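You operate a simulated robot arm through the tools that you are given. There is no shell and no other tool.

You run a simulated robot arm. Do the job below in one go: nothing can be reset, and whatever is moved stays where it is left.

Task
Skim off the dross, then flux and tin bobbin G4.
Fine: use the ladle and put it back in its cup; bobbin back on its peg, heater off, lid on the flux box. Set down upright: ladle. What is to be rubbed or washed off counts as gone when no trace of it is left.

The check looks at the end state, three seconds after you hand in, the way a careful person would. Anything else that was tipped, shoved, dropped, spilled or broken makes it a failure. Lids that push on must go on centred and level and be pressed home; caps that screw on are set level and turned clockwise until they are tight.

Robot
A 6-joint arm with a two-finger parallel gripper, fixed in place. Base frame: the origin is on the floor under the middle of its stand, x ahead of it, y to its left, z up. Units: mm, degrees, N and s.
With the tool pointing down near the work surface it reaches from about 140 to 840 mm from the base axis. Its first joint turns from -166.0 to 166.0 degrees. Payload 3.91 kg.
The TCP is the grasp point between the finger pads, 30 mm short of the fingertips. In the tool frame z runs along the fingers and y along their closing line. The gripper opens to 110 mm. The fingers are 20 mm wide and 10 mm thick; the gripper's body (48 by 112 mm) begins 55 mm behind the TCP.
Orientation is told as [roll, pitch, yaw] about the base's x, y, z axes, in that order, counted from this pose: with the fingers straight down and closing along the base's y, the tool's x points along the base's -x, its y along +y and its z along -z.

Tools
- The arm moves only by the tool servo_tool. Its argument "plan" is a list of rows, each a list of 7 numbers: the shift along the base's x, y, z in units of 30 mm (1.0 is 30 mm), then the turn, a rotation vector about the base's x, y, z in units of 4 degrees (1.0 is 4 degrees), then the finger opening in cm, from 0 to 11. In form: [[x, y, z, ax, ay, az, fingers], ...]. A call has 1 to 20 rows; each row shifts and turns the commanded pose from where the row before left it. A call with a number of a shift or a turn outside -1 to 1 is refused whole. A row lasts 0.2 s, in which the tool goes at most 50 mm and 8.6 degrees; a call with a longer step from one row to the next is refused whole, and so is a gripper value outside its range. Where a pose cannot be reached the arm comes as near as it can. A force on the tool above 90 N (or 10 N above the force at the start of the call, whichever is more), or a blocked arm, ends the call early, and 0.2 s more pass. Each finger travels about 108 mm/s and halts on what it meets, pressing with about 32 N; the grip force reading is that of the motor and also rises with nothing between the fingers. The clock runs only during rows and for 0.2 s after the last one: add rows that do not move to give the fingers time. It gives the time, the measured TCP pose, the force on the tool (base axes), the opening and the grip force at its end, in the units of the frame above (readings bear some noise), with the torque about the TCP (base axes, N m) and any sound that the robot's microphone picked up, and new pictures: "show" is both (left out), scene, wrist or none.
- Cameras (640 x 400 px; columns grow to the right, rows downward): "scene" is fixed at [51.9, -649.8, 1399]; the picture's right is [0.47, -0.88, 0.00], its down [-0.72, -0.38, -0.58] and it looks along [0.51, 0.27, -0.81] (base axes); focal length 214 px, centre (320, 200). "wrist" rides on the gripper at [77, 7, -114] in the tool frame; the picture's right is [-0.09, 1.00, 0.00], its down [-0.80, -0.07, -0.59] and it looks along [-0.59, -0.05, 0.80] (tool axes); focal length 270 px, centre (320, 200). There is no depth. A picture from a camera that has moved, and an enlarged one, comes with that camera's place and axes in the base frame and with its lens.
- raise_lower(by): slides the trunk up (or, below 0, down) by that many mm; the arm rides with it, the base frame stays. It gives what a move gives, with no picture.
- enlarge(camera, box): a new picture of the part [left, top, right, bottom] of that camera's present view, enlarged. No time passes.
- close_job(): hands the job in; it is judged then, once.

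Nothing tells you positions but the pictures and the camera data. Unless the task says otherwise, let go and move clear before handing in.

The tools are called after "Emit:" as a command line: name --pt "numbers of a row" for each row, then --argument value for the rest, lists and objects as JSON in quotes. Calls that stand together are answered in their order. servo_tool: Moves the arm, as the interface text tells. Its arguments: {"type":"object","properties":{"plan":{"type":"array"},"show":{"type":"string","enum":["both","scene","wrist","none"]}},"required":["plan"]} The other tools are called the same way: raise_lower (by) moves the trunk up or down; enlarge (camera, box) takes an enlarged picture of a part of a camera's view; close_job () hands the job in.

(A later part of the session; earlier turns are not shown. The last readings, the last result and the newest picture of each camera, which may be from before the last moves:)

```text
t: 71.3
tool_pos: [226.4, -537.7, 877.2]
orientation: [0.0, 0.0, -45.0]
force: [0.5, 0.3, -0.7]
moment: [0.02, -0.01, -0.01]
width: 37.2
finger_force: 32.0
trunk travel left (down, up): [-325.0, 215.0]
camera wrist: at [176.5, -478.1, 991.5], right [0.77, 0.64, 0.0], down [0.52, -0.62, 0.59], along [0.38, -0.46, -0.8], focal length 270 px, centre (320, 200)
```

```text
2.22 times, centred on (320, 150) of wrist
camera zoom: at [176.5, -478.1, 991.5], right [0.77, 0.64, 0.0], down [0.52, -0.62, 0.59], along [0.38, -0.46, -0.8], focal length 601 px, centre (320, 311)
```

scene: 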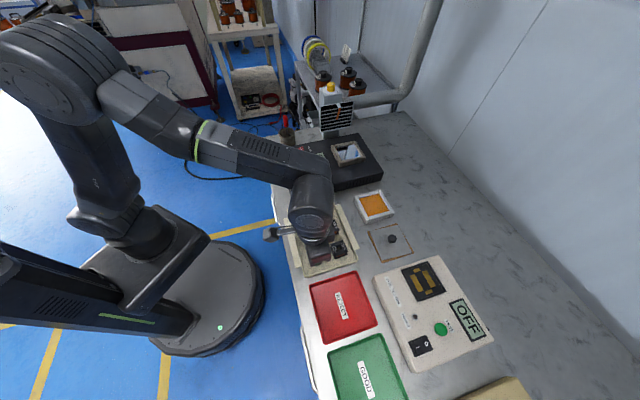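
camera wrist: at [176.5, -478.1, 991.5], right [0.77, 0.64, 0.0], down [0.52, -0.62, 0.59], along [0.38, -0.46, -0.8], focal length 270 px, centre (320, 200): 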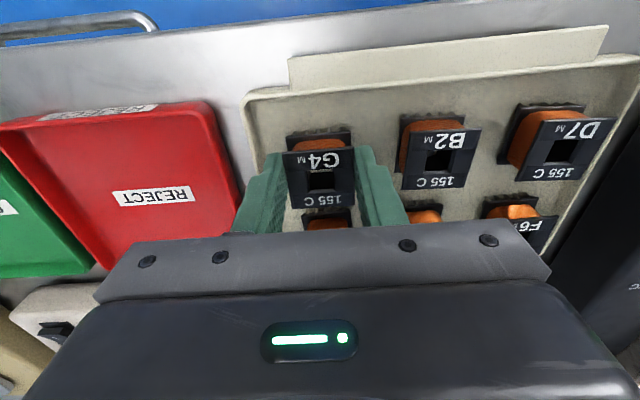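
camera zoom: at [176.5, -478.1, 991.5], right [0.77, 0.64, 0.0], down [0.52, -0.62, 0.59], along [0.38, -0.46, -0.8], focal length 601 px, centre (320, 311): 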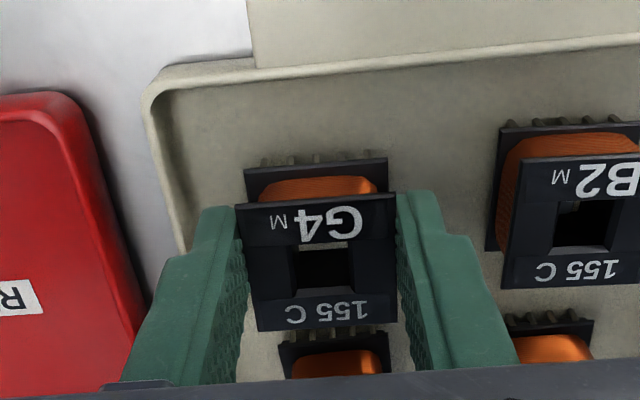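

It holds, with the pins free below the fingertips. I lift further.

Emit:
servo_tool --pt "0 0 0.15 0 0 0 0" --pt "0 0 0.25 0 0 0 0" --pt "0 0 0.35 0 0 0 0" --pt "0 0 0.45 0 0 0 0" --pt "0 0 0.5 0 0 0 0" --pt "0 0 0.5 0 0 0 0" --pt "0 0 0.4 0 0 0 0" --pt "0 0 0.2 0 0 0 0" --pt "0 0 0 0 0 0 0" --show "both"

Emit:
enlarge --camera "wrist" --box '[220, 60, 420, 240]'

Emit:
enlarge --camera "scene" --box '[355, 180, 415, 270]'

```text
t: 73.3
tool_pos: [226.3, -536.9, 960.7]
orientation: [-0.1, -0.1, -45.0]
force: [-0.4, 0.6, -0.8]
moment: [0.0, 0.01, -0.03]
width: 37.0
finger_force: 32.1
trunk travel left (down, up): [-325.0, 215.0]
camera wrist: at [176.3, -477.5, 1075.7], right [0.77, 0.64, 0.0], down [0.52, -0.62, 0.59], along [0.38, -0.46, -0.8], focal length 270 px, centre (320, 200)
```

scene: 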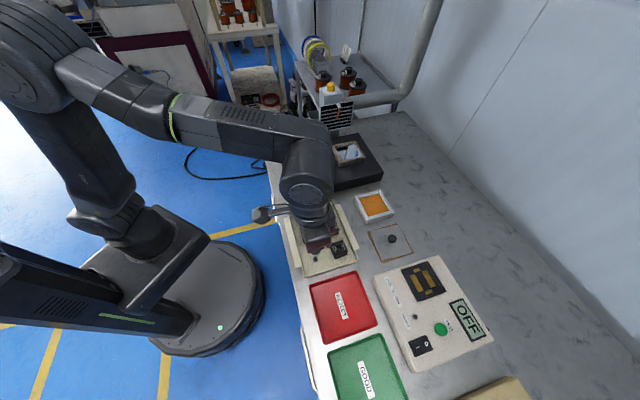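
wrist: 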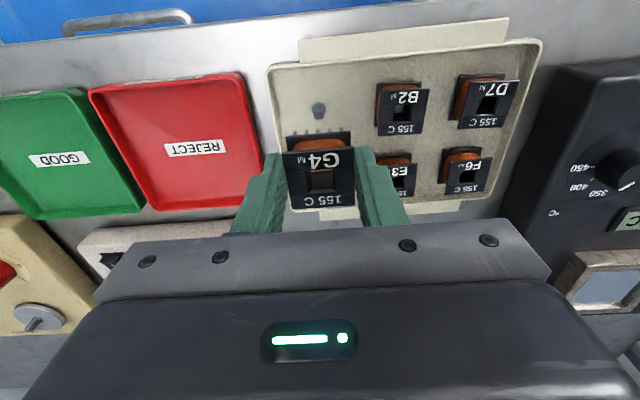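

```text
2.22 times, centred on (320, 150) of wrist
camera zoom: at [176.3, -477.5, 1075.7], right [0.77, 0.64, 0.0], down [0.52, -0.62, 0.59], along [0.38, -0.46, -0.8], focal length 601 px, centre (320, 311)
```

zoom: 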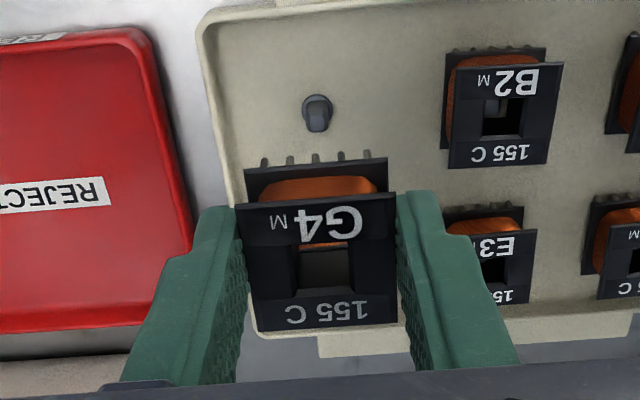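

```text
4.44 times, centred on (385, 225) of scene
camera zoom: at [51.9, -649.8, 1399.0], right [0.47, -0.88, 0.0], down [-0.72, -0.38, -0.58], along [0.51, 0.27, -0.81], focal length 953 px, centre (31, 89)
```

zoom: 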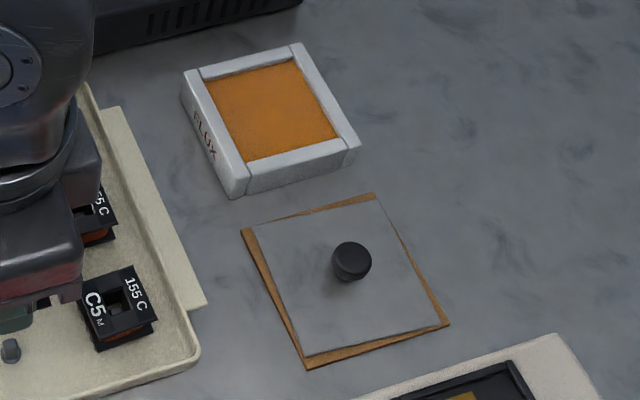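

Emit:
servo_tool --pt "0.6 -0.2 0 0 0 0 0" --pt "0.8 -0.28 0 0 0 0 0" --pt "0.85 -0.3 0 0 0 0 0" --pt "0.85 -0.3 0 0 0 0 0" --pt "0.85 -0.3 0 0 0 0 0" --pt "0.85 -0.3 0 0 0 0 0" --pt "0.85 -0.3 0 0 0 0 0" --pt "0.8 -0.28 0 0 0 0 0" --pt "0.8 -0.27 0 0 0 0 0" --pt "0.5 -0.2 0 0 0 0 0" --pt "0 0 0 0 0 0 0" --show "both"

Emit:
enlarge --camera "wrist" --box '[220, 60, 420, 240]'

Emit:
enlarge --camera "scene" --box '[345, 160, 415, 230]'

```text
t: 75.8
tool_pos: [460.0, -620.7, 960.3]
orientation: [0.0, -0.1, -45.1]
force: [-0.5, 0.0, -0.6]
moment: [-0.02, 0.05, 0.0]
width: 37.4
finger_force: 32.0
trunk travel left (down, up): [-325.0, 215.0]
camera wrist: at [410.0, -559.5, 1075.3], right [0.77, 0.64, 0.0], down [0.52, -0.62, 0.59], along [0.38, -0.46, -0.8], focal length 270 px, centre (320, 200)
```

scene: 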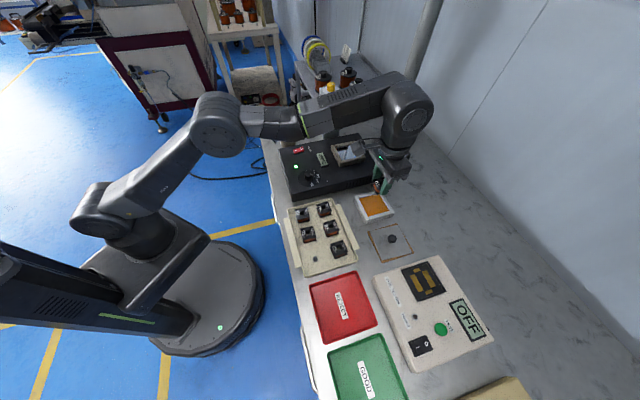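
wrist: 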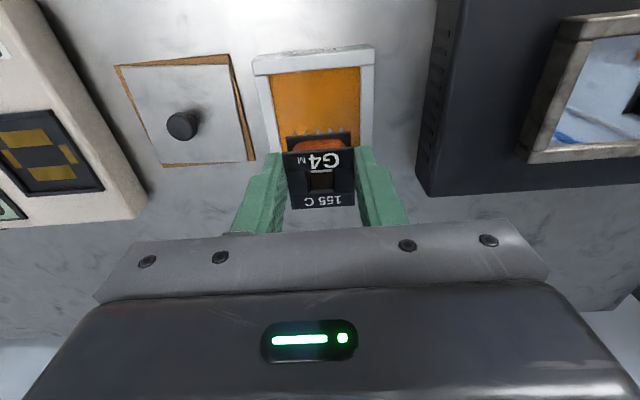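

```text
2.22 times, centred on (320, 150) of wrist
camera zoom: at [410.0, -559.5, 1075.3], right [0.77, 0.64, 0.0], down [0.52, -0.62, 0.59], along [0.38, -0.46, -0.8], focal length 601 px, centre (320, 311)
```

zoom: 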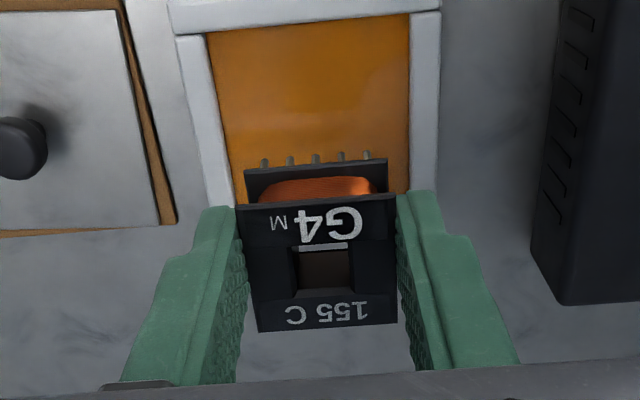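

```text
5.71 times, centred on (380, 195) of scene
camera zoom: at [51.9, -649.8, 1399.0], right [0.47, -0.88, 0.0], down [-0.72, -0.38, -0.58], along [0.51, 0.27, -0.81], focal length 1226 px, centre (-23, 229)
```

zoom: 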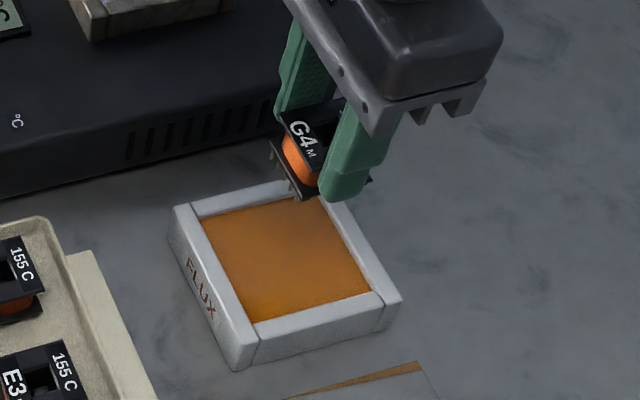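

Emit:
enlarge --camera "scene" --box '[350, 185, 400, 230]'

Emit:
enlarge --camera "wrist" --box '[245, 40, 385, 140]'

Emit:
enlarge --camera "scene" --box '[360, 170, 390, 200]'

```text
8.89 times, centred on (375, 208) of scene
camera zoom: at [51.9, -649.8, 1399.0], right [0.47, -0.88, 0.0], down [-0.72, -0.38, -0.58], along [0.51, 0.27, -0.81], focal length 1906 px, centre (-169, 133)
```

zoom: 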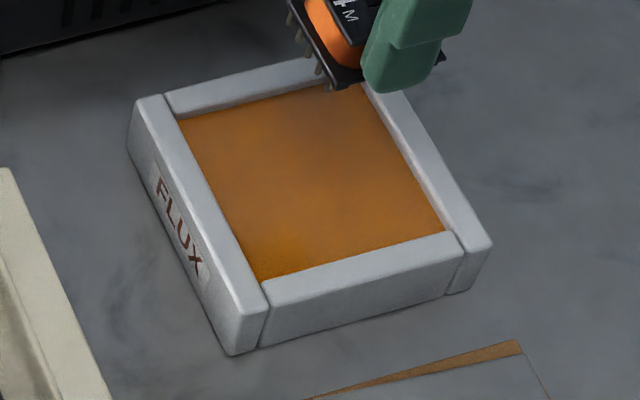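

```text
4.00 times, centred on (315, 90) of wrist
camera zoom: at [410.0, -559.5, 1075.3], right [0.77, 0.64, 0.0], down [0.52, -0.62, 0.59], along [0.38, -0.46, -0.8], focal length 1081 px, centre (340, 640)
```

zoom: 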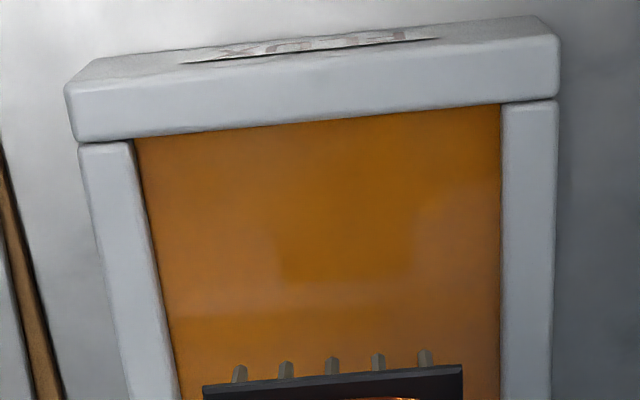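

```text
13.33 times, centred on (375, 185) of scene
camera zoom: at [51.9, -649.8, 1399.0], right [0.47, -0.88, 0.0], down [-0.72, -0.38, -0.58], along [0.51, 0.27, -0.81], focal length 2860 px, centre (-413, 400)
```

zoom: 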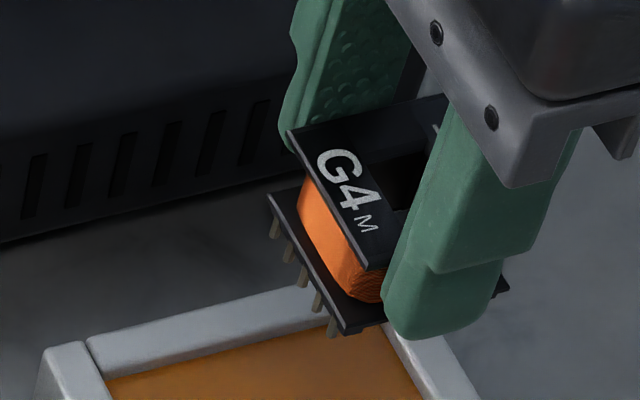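

The flux box centre is about [460, -623], frame top about z 850, opening about 69 mm wide. I centre G4 and go down to just above the flux.

Emit:
servo_tool --pt "0 -0.08 -0.5 0 0 0 0" --pt "0 0 -0.6 0 0 0 0" --pt "0 0 -0.6 0 0 0 0" --pt "0 0 -0.5 0 0 0 0" --pt "0 0 0 0 0 0 0" --show "both"

Emit:
enlarge --camera "wrist" --box '[220, 60, 420, 240]'

Emit:
enlarge --camera "scene" --box '[350, 175, 400, 225]'

```text
t: 77.0
tool_pos: [459.4, -622.5, 894.8]
orientation: [0.0, 0.0, -45.0]
force: [0.1, -0.6, -0.7]
moment: [0.0, -0.01, -0.04]
width: 37.2
finger_force: 31.9
trunk travel left (down, up): [-325.0, 215.0]
camera wrist: at [409.8, -562.3, 1009.7], right [0.77, 0.64, 0.0], down [0.52, -0.62, 0.59], along [0.38, -0.46, -0.8], focal length 270 px, centre (320, 200)
```

scene: 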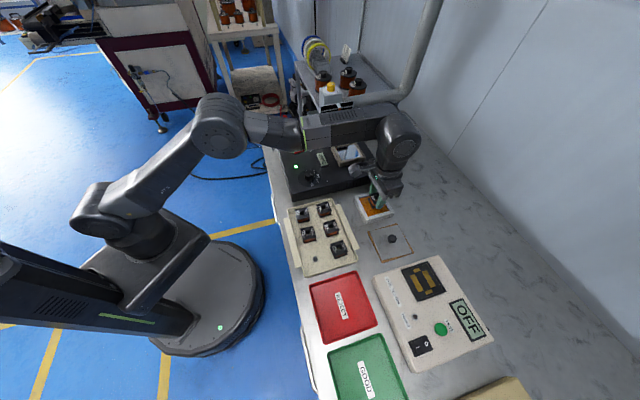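
wrist: 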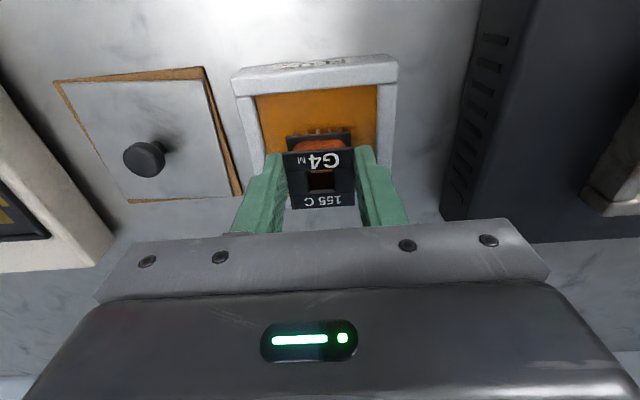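

```text
2.22 times, centred on (320, 150) of wrist
camera zoom: at [409.8, -562.3, 1009.7], right [0.77, 0.64, 0.0], down [0.52, -0.62, 0.59], along [0.38, -0.46, -0.8], focal length 601 px, centre (320, 311)
```

zoom: 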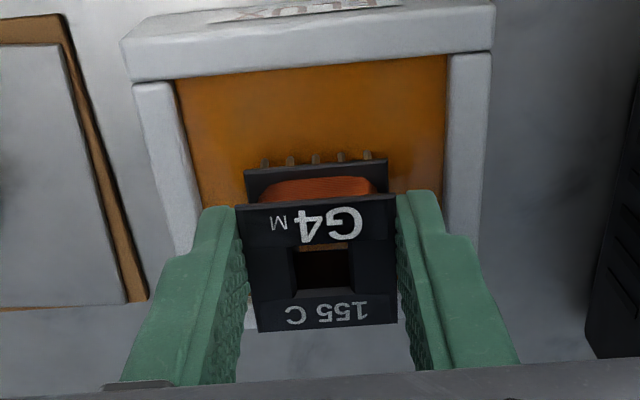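

```text
8.00 times, centred on (375, 200) of scene
camera zoom: at [51.9, -649.8, 1399.0], right [0.47, -0.88, 0.0], down [-0.72, -0.38, -0.58], along [0.51, 0.27, -0.81], focal length 1716 px, centre (-120, 200)
```

zoom: 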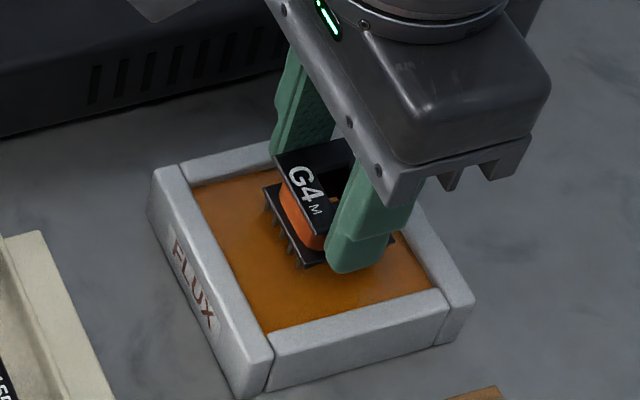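

Emit:
servo_tool --pt "0 0 -0.25 0 0 0 0" --pt "0 0 -0.25 0 0 0 0" --pt "0 0 0 0 0 0 0" --show "both"

Emit:
enlarge --camera "wrist" --box '[270, 100, 370, 180]'

Emit:
enlarge --camera "scene" --box '[358, 185, 398, 215]'

```text
t: 77.8
tool_pos: [459.1, -622.1, 885.1]
orientation: [-0.2, -0.5, -45.0]
force: [3.9, -5.1, 26.2]
moment: [0.1, -0.02, -0.02]
width: 37.4
finger_force: 32.0
trunk travel left (down, up): [-325.0, 215.0]
camera wrist: at [408.7, -560.7, 999.1], right [0.77, 0.64, 0.0], down [0.51, -0.61, 0.6], along [0.39, -0.46, -0.8], focal length 270 px, centre (320, 200)
```

scene: 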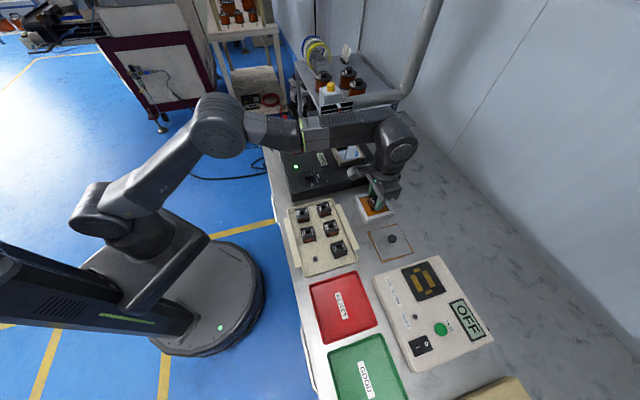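
wrist: 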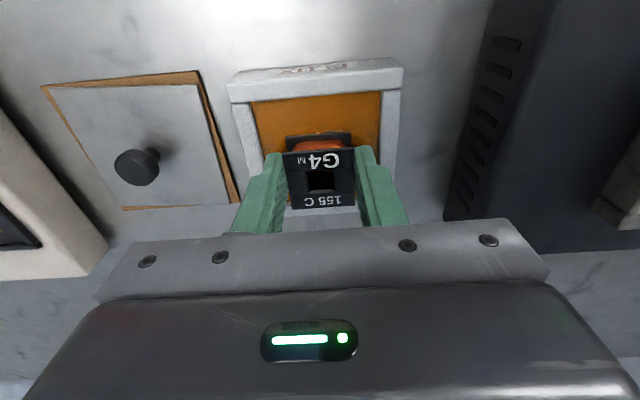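

```text
5.00 times, centred on (320, 140) of wrist
camera zoom: at [408.7, -560.7, 999.1], right [0.77, 0.64, 0.0], down [0.51, -0.61, 0.6], along [0.39, -0.46, -0.8], focal length 1351 px, centre (320, 500)
```

zoom: 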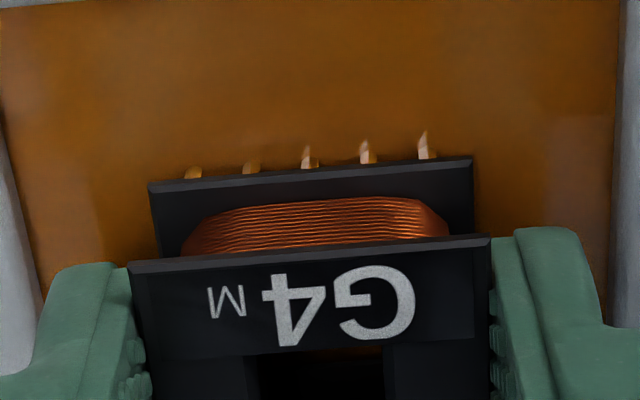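

```text
13.33 times, centred on (378, 200) of scene
camera zoom: at [51.9, -649.8, 1399.0], right [0.47, -0.88, 0.0], down [-0.72, -0.38, -0.58], along [0.51, 0.27, -0.81], focal length 2860 px, centre (-453, 200)
```

zoom: 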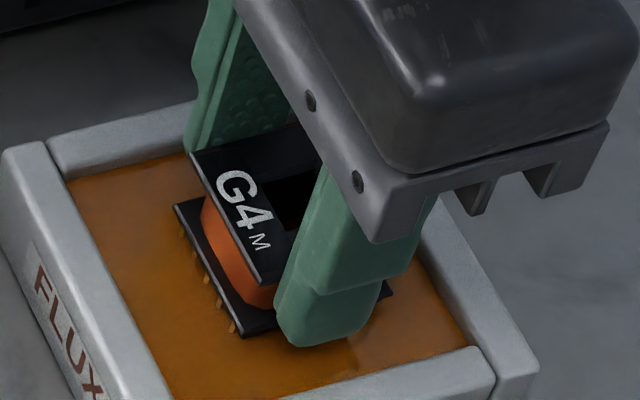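

The pins are in the flux and bottoming (26 N). I ease up slightly, let them soak for a second, then lift out.

Emit:
servo_tool --pt "0 0 0.15 0 0 0 0" --pt "0 0 0 0 0 0 0" --pt "0 0 0 0 0 0 0" --pt "0 0 0 0 0 0 0" --pt "0 0 0 0 0 0 0" --pt "0 0 0 0 0 0 0" --show "both"

Emit:
enlarge --camera "wrist" --box '[270, 100, 370, 180]'

Emit:
enlarge --camera "scene" --box '[358, 185, 398, 215]'

```text
t: 79.2
tool_pos: [458.2, -621.5, 884.9]
orientation: [0.2, 0.0, -45.1]
force: [3.8, -1.3, 11.9]
moment: [-0.12, -0.12, 0.01]
width: 37.3
finger_force: 31.8
trunk travel left (down, up): [-325.0, 215.0]
camera wrist: at [408.6, -561.2, 999.7], right [0.77, 0.64, 0.0], down [0.52, -0.62, 0.59], along [0.38, -0.46, -0.8], focal length 270 px, centre (320, 200)
```

scene: 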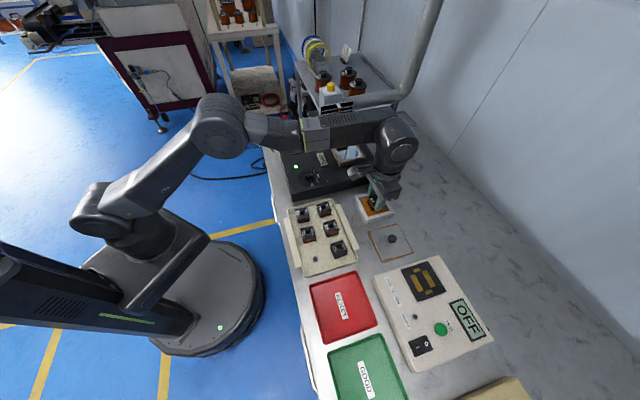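
wrist: 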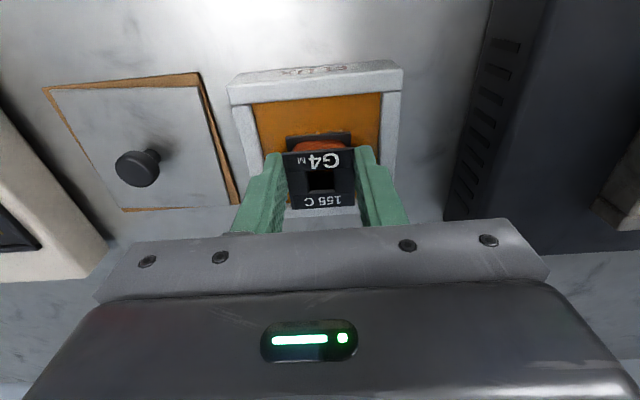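

```text
5.00 times, centred on (320, 140) of wrist
camera zoom: at [408.6, -561.2, 999.7], right [0.77, 0.64, 0.0], down [0.52, -0.62, 0.59], along [0.38, -0.46, -0.8], focal length 1351 px, centre (320, 500)
```

zoom: 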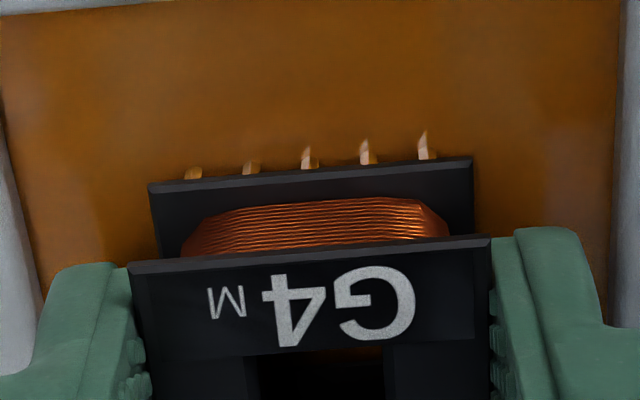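

```text
13.33 times, centred on (378, 200) of scene
camera zoom: at [51.9, -649.8, 1399.0], right [0.47, -0.88, 0.0], down [-0.72, -0.38, -0.58], along [0.51, 0.27, -0.81], focal length 2860 px, centre (-453, 200)
```

zoom: 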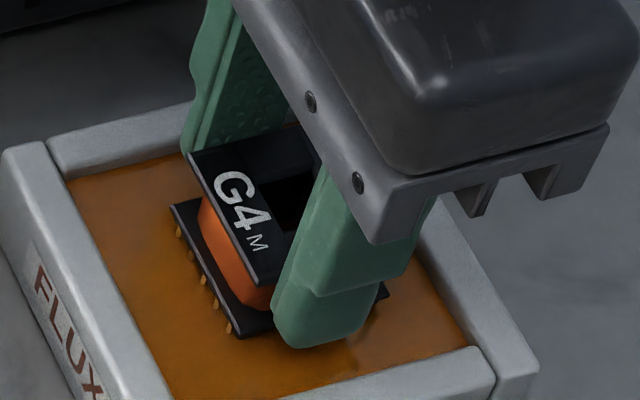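

Emit:
servo_tool --pt "0 0 0.15 0 0 0 0" --pt "0 0 0.3 0 0 0 0" --pt "0 0 0.5 0 0 0 0" --pt "0 0 0.6 0 0 0 0" --pt "0 0 0.6 0 0 0 0" --pt "0 0 0.4 0 0 0 0" --pt "0 0 0 0 0 0 0" --show "both"

Emit:
enlarge --camera "wrist" --box '[270, 100, 370, 180]'

Emit:
enlarge --camera "scene" --box '[360, 170, 390, 200]'

```text
t: 80.8
tool_pos: [459.5, -623.2, 960.4]
orientation: [0.0, 0.0, -44.9]
force: [-0.3, 1.2, 0.0]
moment: [0.0, 0.01, -0.02]
width: 37.2
finger_force: 32.0
trunk travel left (down, up): [-325.0, 215.0]
camera wrist: at [409.5, -562.2, 1075.4], right [0.77, 0.64, 0.0], down [0.52, -0.62, 0.59], along [0.38, -0.46, -0.8], focal length 270 px, centre (320, 200)
```

scene: 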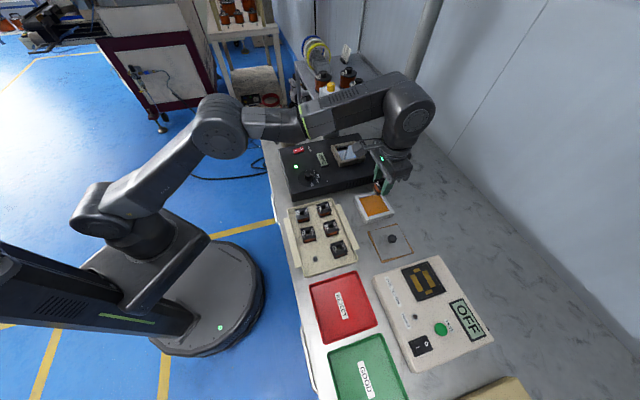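
wrist: 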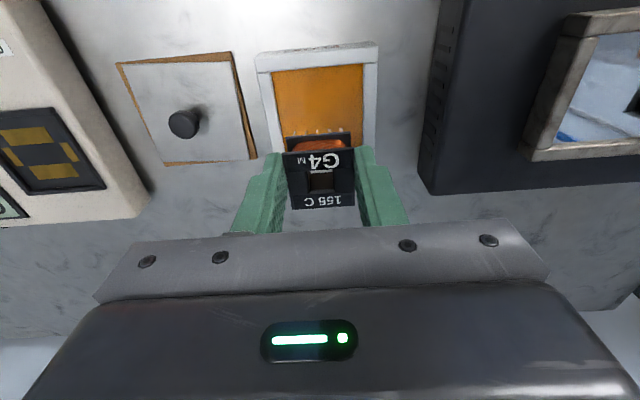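

```text
5.00 times, centred on (320, 140) of wrist
camera zoom: at [409.5, -562.2, 1075.4], right [0.77, 0.64, 0.0], down [0.52, -0.62, 0.59], along [0.38, -0.46, -0.8], focal length 1351 px, centre (320, 500)
```

zoom: 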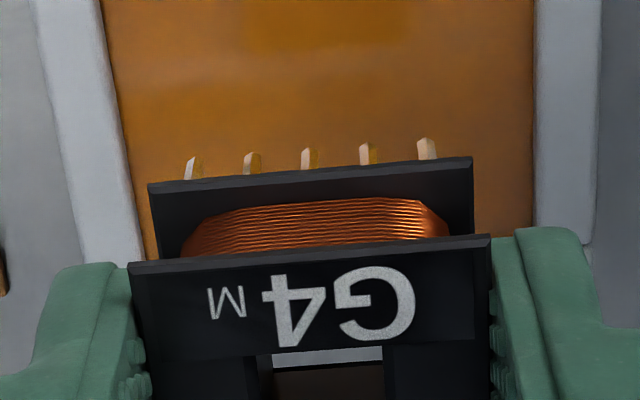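

```text
13.33 times, centred on (375, 185) of scene
camera zoom: at [51.9, -649.8, 1399.0], right [0.47, -0.88, 0.0], down [-0.72, -0.38, -0.58], along [0.51, 0.27, -0.81], focal length 2860 px, centre (-413, 400)
```

zoom: 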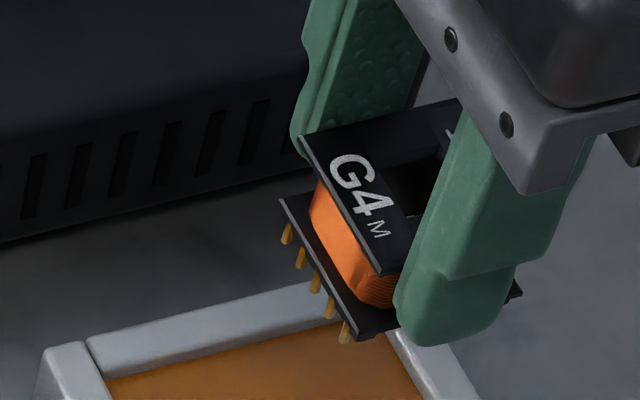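

All five pins are amber with flux now. I carry G4 over to the solder pot.

Emit:
servo_tool --pt "0.4 0.45 0 0 0 0 0" --pt "0.6 0.67 0 0 0 0 0" --pt "0.6 0.67 0 0 0 0 0" --pt "0.6 0.67 0 0 0 0 0" --pt "0.6 0.67 0 0 0 0 0" --pt "0.6 0.67 0 0 0 0 0" --pt "0.6 0.67 0 0 0 0 0" --pt "0.4 0.45 0 0 0 0 0" --pt "0.22 0.25 0 0 0 0 0" --pt "0 0 0 0 0 0 0" --show "both"

Emit:
enlarge --camera "wrist" --box '[240, 50, 400, 190]'

Emit:
enlarge --camera "scene" --box '[325, 120, 375, 170]'

```text
t: 83.0
tool_pos: [597.9, -467.0, 961.1]
orientation: [0.1, 0.0, -45.0]
force: [0.2, 0.5, -0.7]
moment: [0.0, 0.02, 0.01]
width: 37.5
finger_force: 32.4
trunk travel left (down, up): [-325.0, 215.0]
camera wrist: at [548.5, -406.2, 1075.6], right [0.77, 0.64, 0.0], down [0.52, -0.62, 0.59], along [0.38, -0.46, -0.8], focal length 270 px, centre (320, 200)
```

scene: 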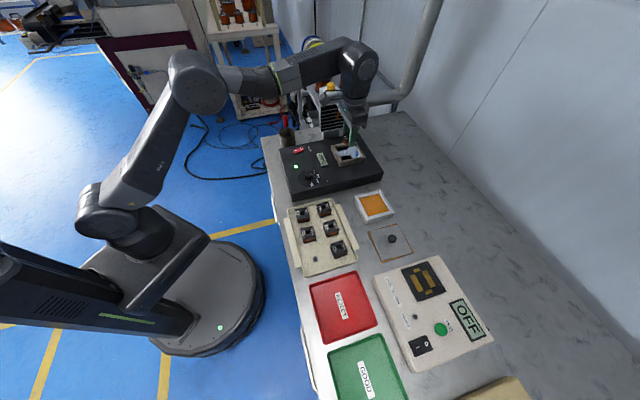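
wrist: 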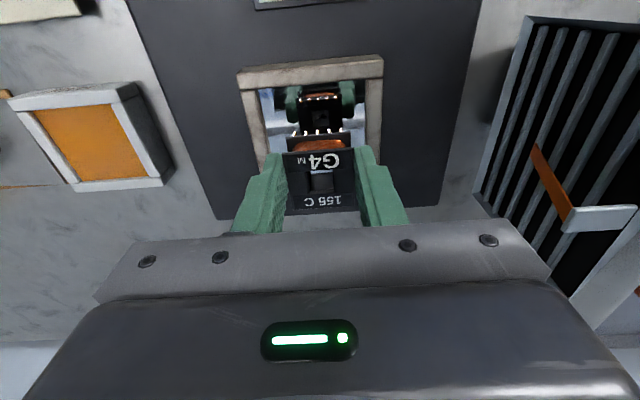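

```text
2.86 times, centred on (320, 120) of wrist
camera zoom: at [548.5, -406.2, 1075.6], right [0.77, 0.64, 0.0], down [0.52, -0.62, 0.59], along [0.38, -0.46, -0.8], focal length 772 px, centre (320, 429)
```

zoom: 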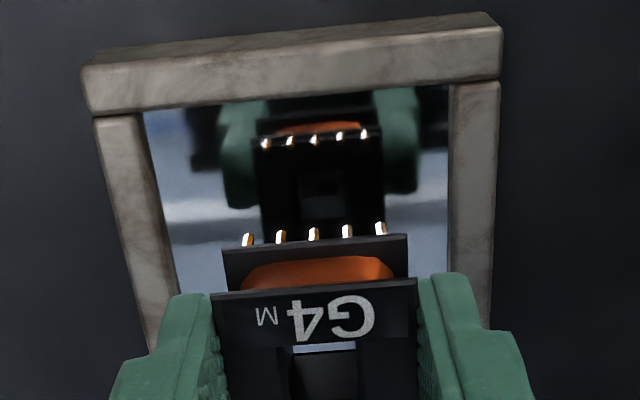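

```text
8.00 times, centred on (350, 145) of scene
camera zoom: at [51.9, -649.8, 1399.0], right [0.47, -0.88, 0.0], down [-0.72, -0.38, -0.58], along [0.51, 0.27, -0.81], focal length 1716 px, centre (80, 640)
```

zoom: 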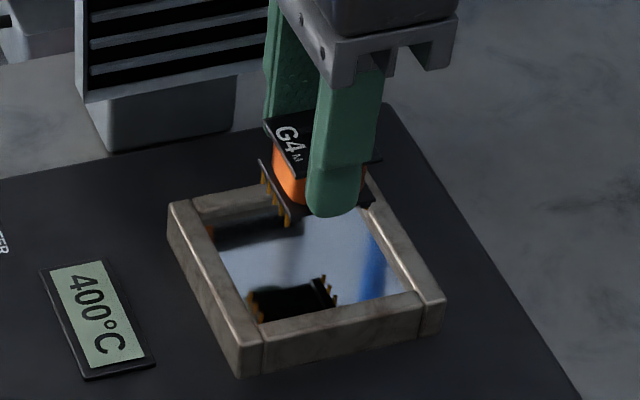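

The reflection shows the pin tips about 32 mm above the clean solder, well centred. I lower G4 so that the pins dip about 6 mm, with fingers staying clear of the solder.

Emit:
servo_tool --pt "0.01 -0.03 -0.4 0 0 0 0" --pt "0 0 -0.4 0 0 0 0" --pt "0 0 -0.25 0 0 0 0" --pt "0 0 -0.15 0 0 0 0" --pt "0 0 0 0 0 0 0" --show "both"

Emit:
enlarge --camera "wrist" --box '[240, 50, 400, 190]'

Emit:
enlarge --camera "scene" --box '[330, 130, 370, 170]'

```text
t: 84.2
tool_pos: [598.2, -468.6, 926.5]
orientation: [0.0, -0.3, -45.1]
force: [2.3, -4.3, 16.0]
moment: [-0.05, 0.04, 0.01]
width: 37.3
finger_force: 31.9
trunk travel left (down, up): [-325.0, 215.0]
camera wrist: at [548.3, -407.4, 1041.3], right [0.77, 0.64, 0.0], down [0.51, -0.61, 0.6], along [0.38, -0.46, -0.8], focal length 270 px, centre (320, 200)
```

scene: 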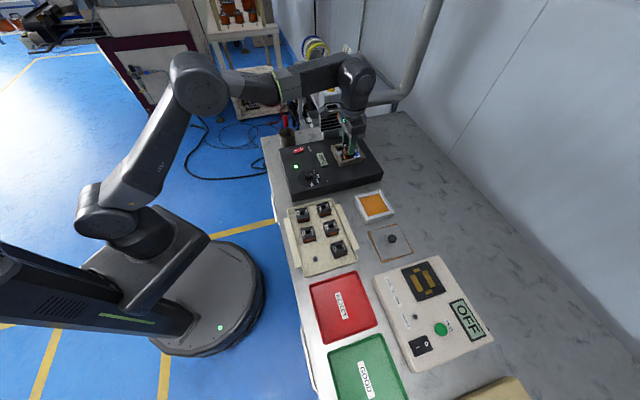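
wrist: 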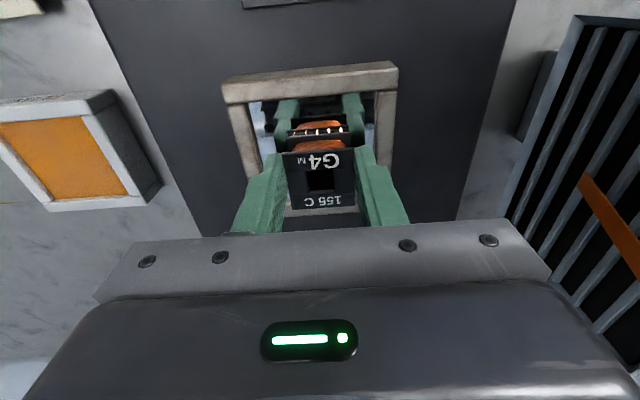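

```text
2.86 times, centred on (320, 120) of wrist
camera zoom: at [548.3, -407.4, 1041.3], right [0.77, 0.64, 0.0], down [0.51, -0.61, 0.6], along [0.38, -0.46, -0.8], focal length 772 px, centre (320, 429)
```

zoom: 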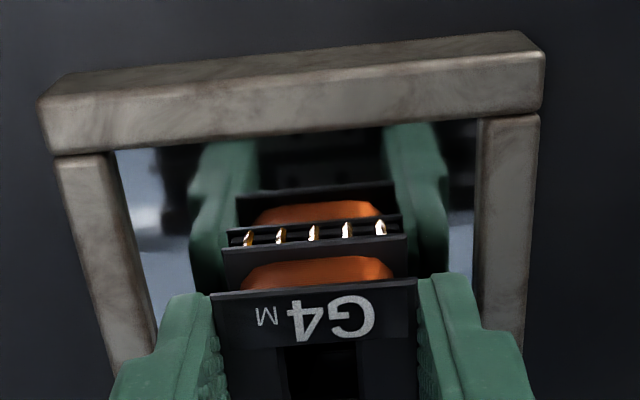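

```text
10.00 times, centred on (350, 150) of scene
camera zoom: at [51.9, -649.8, 1399.0], right [0.47, -0.88, 0.0], down [-0.72, -0.38, -0.58], along [0.51, 0.27, -0.81], focal length 2145 px, centre (20, 700)
```

zoom: 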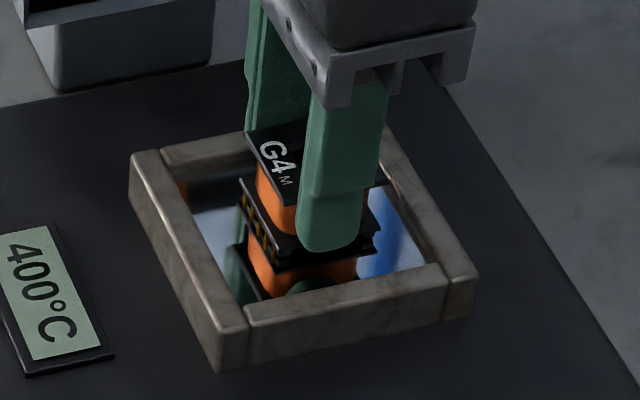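

The pins are in the solder (flange a few mm above it, touching the pot floor lightly). I ease up about 1 mm and hold for about 2.5 s.

Emit:
servo_tool --pt "0 0 0.05 0 0 0 0" --pt "0 0 0 0 0 0 0" --pt "0 0 0 0 0 0 0" --pt "0 0 0 0 0 0 0" --pt "0 0 0 0 0 0 0" --pt "0 0 0 0 0 0 0" --pt "0 0 0 0 0 0 0" --pt "0 0 0 0 0 0 0" --pt "0 0 0 0 0 0 0" --pt "0 0 0 0 0 0 0" --pt "0 0 0 0 0 0 0" --show "both"

Emit:
enlarge --camera "wrist" --box '[270, 90, 370, 170]'

Emit:
enlarge --camera "scene" --box '[335, 140, 365, 165]'

```text
t: 86.5
tool_pos: [598.1, -467.7, 927.7]
orientation: [0.0, -0.1, -45.1]
force: [3.6, -2.4, 18.5]
moment: [-0.1, -0.11, 0.0]
width: 37.2
finger_force: 32.0
trunk travel left (down, up): [-325.0, 215.0]
camera wrist: at [547.9, -407.1, 1041.4], right [0.77, 0.64, 0.0], down [0.52, -0.62, 0.6], along [0.38, -0.46, -0.8], focal length 270 px, centre (320, 200)
```

scene: 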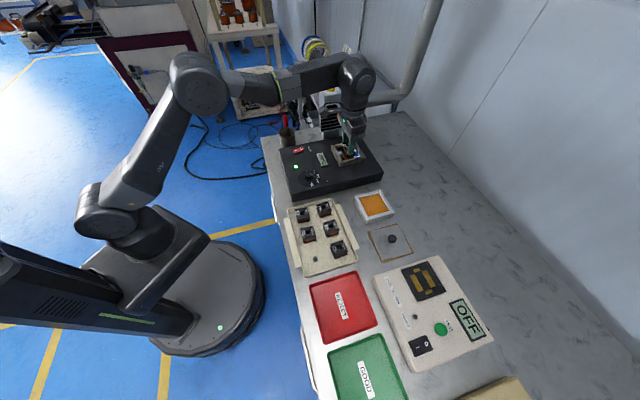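
wrist: 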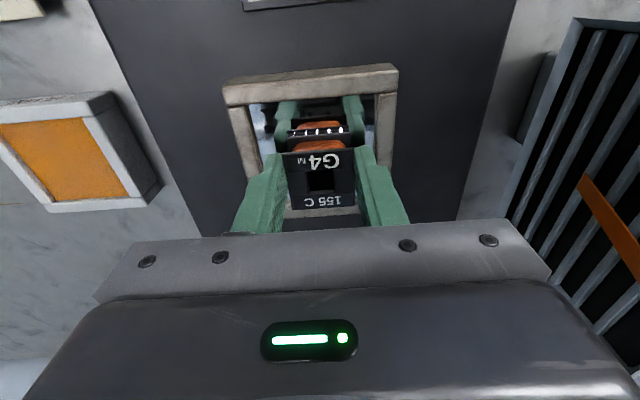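

```text
5.00 times, centred on (320, 130) of wrist
camera zoom: at [547.9, -407.1, 1041.4], right [0.77, 0.64, 0.0], down [0.52, -0.62, 0.6], along [0.38, -0.46, -0.8], focal length 1351 px, centre (320, 550)
```

zoom: 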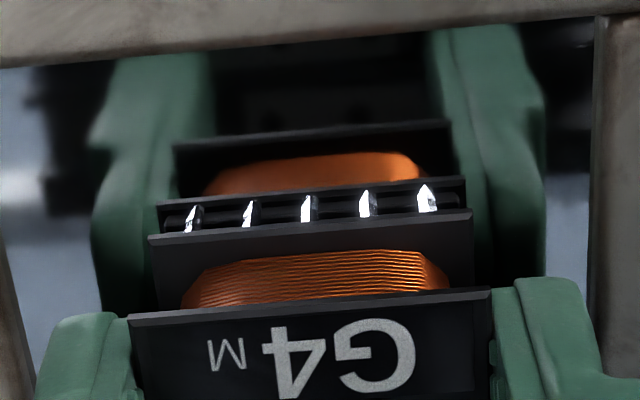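

```text
16.00 times, centred on (350, 152) of scene
camera zoom: at [51.9, -649.8, 1399.0], right [0.47, -0.88, 0.0], down [-0.72, -0.38, -0.58], along [0.51, 0.27, -0.81], focal length 3432 px, centre (-160, 960)
```

zoom: 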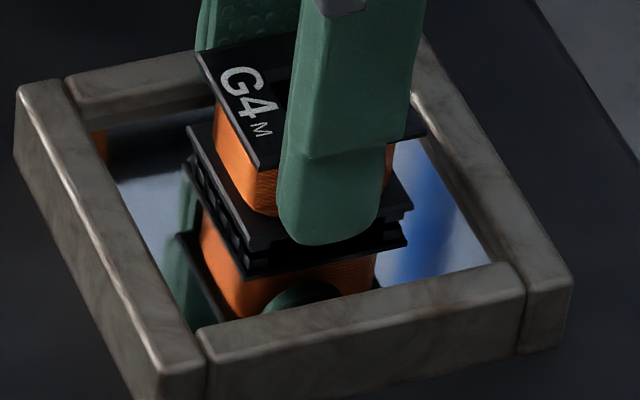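

The pins have turned bright silver. I lift G4 out and check the pins.

Emit:
servo_tool --pt "0 0 0.1 0 0 0 0" --pt "0 0 0.2 0 0 0 0" --pt "0 0 0.4 0 0 0 0" --pt "0 0 0.5 0 0 0 0" --pt "0 0 0.5 0 0 0 0" --pt "0 0 0.3 0 0 0 0" --pt "0 0 0 0 0 0 0" --show "both"

Emit:
enlarge --camera "wrist" --box '[240, 50, 400, 190]'

Emit:
enlarge --camera "scene" --box '[330, 120, 370, 165]'

```text
t: 88.2
tool_pos: [598.5, -469.2, 987.5]
orientation: [0.0, 0.0, -45.0]
force: [-0.2, -0.1, -0.2]
moment: [0.0, 0.01, 0.0]
width: 37.3
finger_force: 31.7
trunk travel left (down, up): [-325.0, 215.0]
camera wrist: at [549.0, -409.0, 1101.2], right [0.77, 0.64, 0.0], down [0.52, -0.62, 0.59], along [0.38, -0.46, -0.8], focal length 270 px, centre (320, 200)
```

scene: 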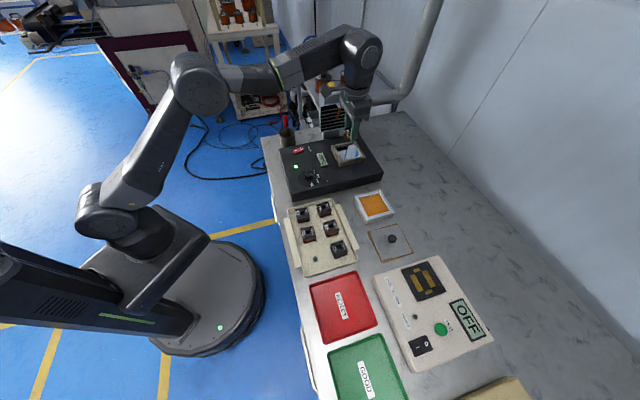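
wrist: 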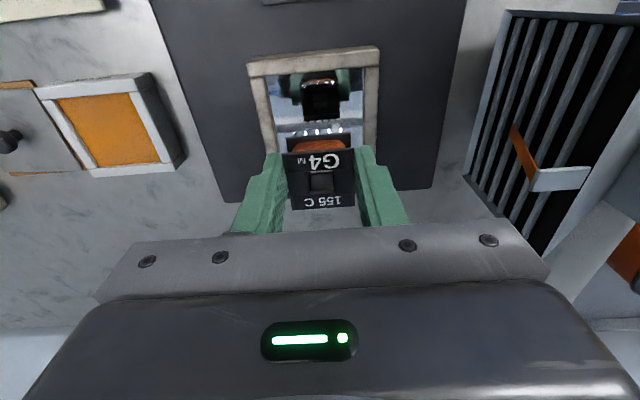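

```text
2.86 times, centred on (320, 120) of wrist
camera zoom: at [549.0, -409.0, 1101.2], right [0.77, 0.64, 0.0], down [0.52, -0.62, 0.59], along [0.38, -0.46, -0.8], focal length 772 px, centre (320, 429)
```

zoom: 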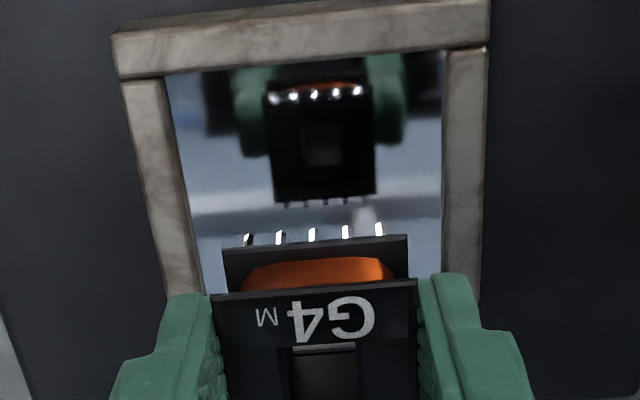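

```text
8.89 times, centred on (350, 142) of scene
camera zoom: at [51.9, -649.8, 1399.0], right [0.47, -0.88, 0.0], down [-0.72, -0.38, -0.58], along [0.51, 0.27, -0.81], focal length 1906 px, centre (53, 711)
```

zoom: 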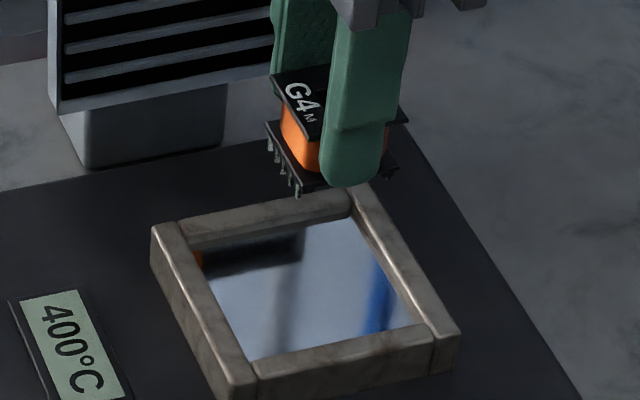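

Emit:
enlarge --camera "wrist" --box '[280, 75, 370, 145]'

Emit:
enlarge --camera "scene" --box '[340, 125, 365, 150]'

```text
5.71 times, centred on (325, 110) of wrist
camera zoom: at [549.0, -409.0, 1101.2], right [0.77, 0.64, 0.0], down [0.52, -0.62, 0.59], along [0.38, -0.46, -0.8], focal length 1544 px, centre (291, 714)
```

zoom: 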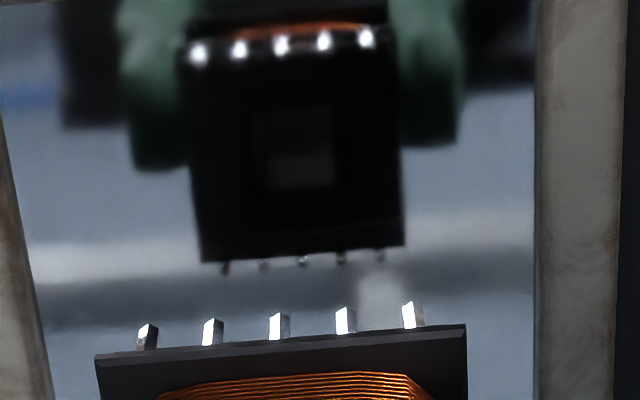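

```text
16.00 times, centred on (352, 138) of scene
camera zoom: at [51.9, -649.8, 1399.0], right [0.47, -0.88, 0.0], down [-0.72, -0.38, -0.58], along [0.51, 0.27, -0.81], focal length 3432 px, centre (-200, 1200)
```

zoom: 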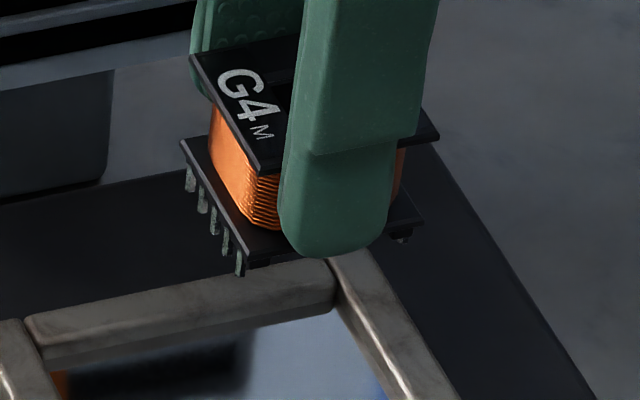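

Both pin rows are tinned. Now I bring G4 back above its peg.

Emit:
servo_tool --pt "-0.5 -0.1 0 0 0 0 0" --pt "-0.9 -0.17 0 0 0 0 0" --pt "-0.95 -0.18 0 0 0 0 0" --pt "-0.95 -0.18 0 0 0 0 0" --pt "-0.95 -0.18 0 0 0 0 0" --pt "-0.95 -0.18 0 0 0 0 0" --pt "-0.95 -0.18 0 0 0 0 0" --pt "-0.95 -0.18 0 0 0 0 0" --pt "-0.95 -0.18 0 0 0 0 0" --pt "-0.95 -0.18 0 0 0 0 0" --pt "-0.95 -0.18 0 0 0 0 0" --pt "-0.95 -0.18 0 0 0 0 0" --pt "-0.95 -0.18 -0.3 0 0 0 0" --pt "-0.55 -0.08 -0.6 0 0 0 0" --pt "0 0 0 0 0 0 0" --show "both"

Emit:
enlarge --camera "wrist" --box '[220, 60, 420, 240]'

Emit:
enlarge --camera "scene" --box '[285, 205, 365, 275]'

```text
t: 91.3
tool_pos: [224.6, -538.5, 960.0]
orientation: [-0.1, 0.0, -45.0]
force: [-0.3, 0.2, -0.7]
moment: [0.01, 0.02, -0.01]
width: 37.3
finger_force: 32.3
trunk travel left (down, up): [-325.0, 215.0]
camera wrist: at [175.3, -477.9, 1074.9], right [0.77, 0.64, 0.0], down [0.52, -0.62, 0.59], along [0.38, -0.46, -0.8], focal length 270 px, centre (320, 200)
```

scene: 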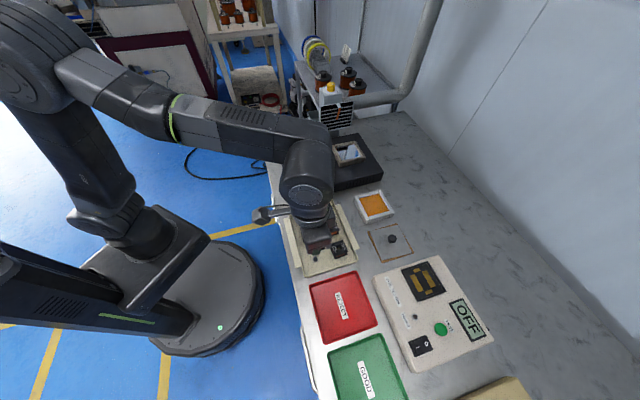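
wrist: 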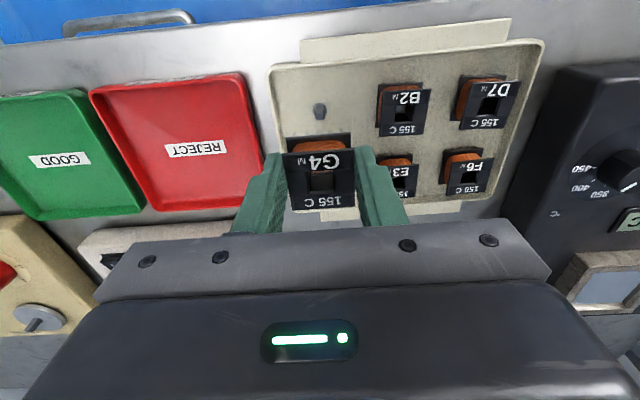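

```text
2.22 times, centred on (320, 150) of wrist
camera zoom: at [175.3, -477.9, 1074.9], right [0.77, 0.64, 0.0], down [0.52, -0.62, 0.59], along [0.38, -0.46, -0.8], focal length 601 px, centre (320, 311)
```

zoom: 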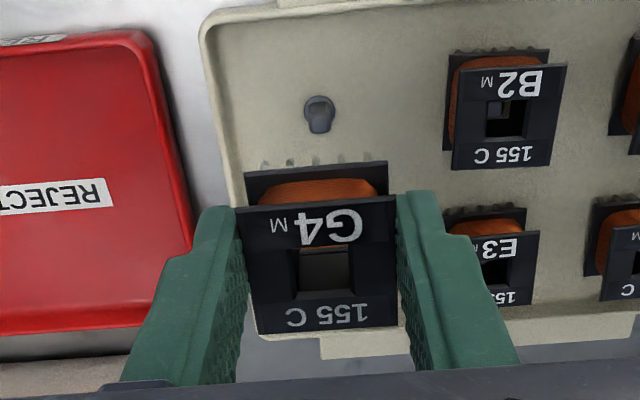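

```text
5.71 times, centred on (325, 240) of scene
camera zoom: at [51.9, -649.8, 1399.0], right [0.47, -0.88, 0.0], down [-0.72, -0.38, -0.58], along [0.51, 0.27, -0.81], focal length 1226 px, centre (291, -29)
```

zoom: 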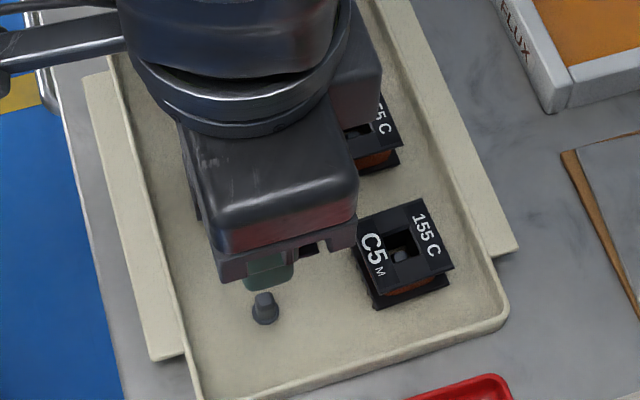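

Emit:
servo_tool --pt "0.02 0.02 -0.5 0 0 0 0" --pt "0 0 -0.6 0 0 0 0" --pt "0 0 -0.6 0 0 0 0" --pt "0 0 -0.4 0 0 0 0" --pt "0 0 -0.3 0 0 0 0" --pt "0 0 0 0 0 0 0" --show "wrist"

Emit:
enlarge --camera "wrist" --box '[220, 60, 420, 240]'

```text
t: 92.8
tool_pos: [226.8, -538.2, 887.4]
orientation: [0.0, 0.0, -45.0]
force: [-0.9, -0.1, -0.3]
moment: [0.0, 0.02, 0.03]
width: 37.2
finger_force: 32.1
trunk travel left (down, up): [-325.0, 215.0]
camera wrist: at [176.6, -477.2, 1001.9], right [0.77, 0.64, 0.0], down [0.52, -0.62, 0.59], along [0.38, -0.46, -0.8], focal length 270 px, centre (320, 200)
```

wrist: 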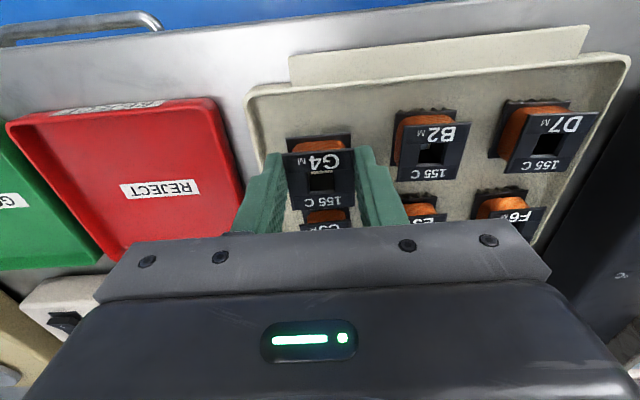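

```text
2.22 times, centred on (320, 150) of wrist
camera zoom: at [176.6, -477.2, 1001.9], right [0.77, 0.64, 0.0], down [0.52, -0.62, 0.59], along [0.38, -0.46, -0.8], focal length 601 px, centre (320, 311)
```

zoom: 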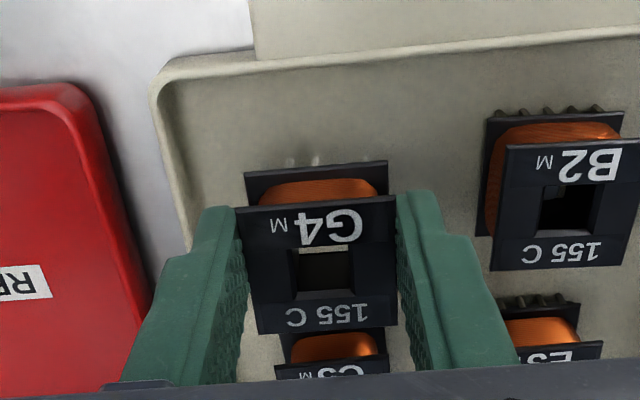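

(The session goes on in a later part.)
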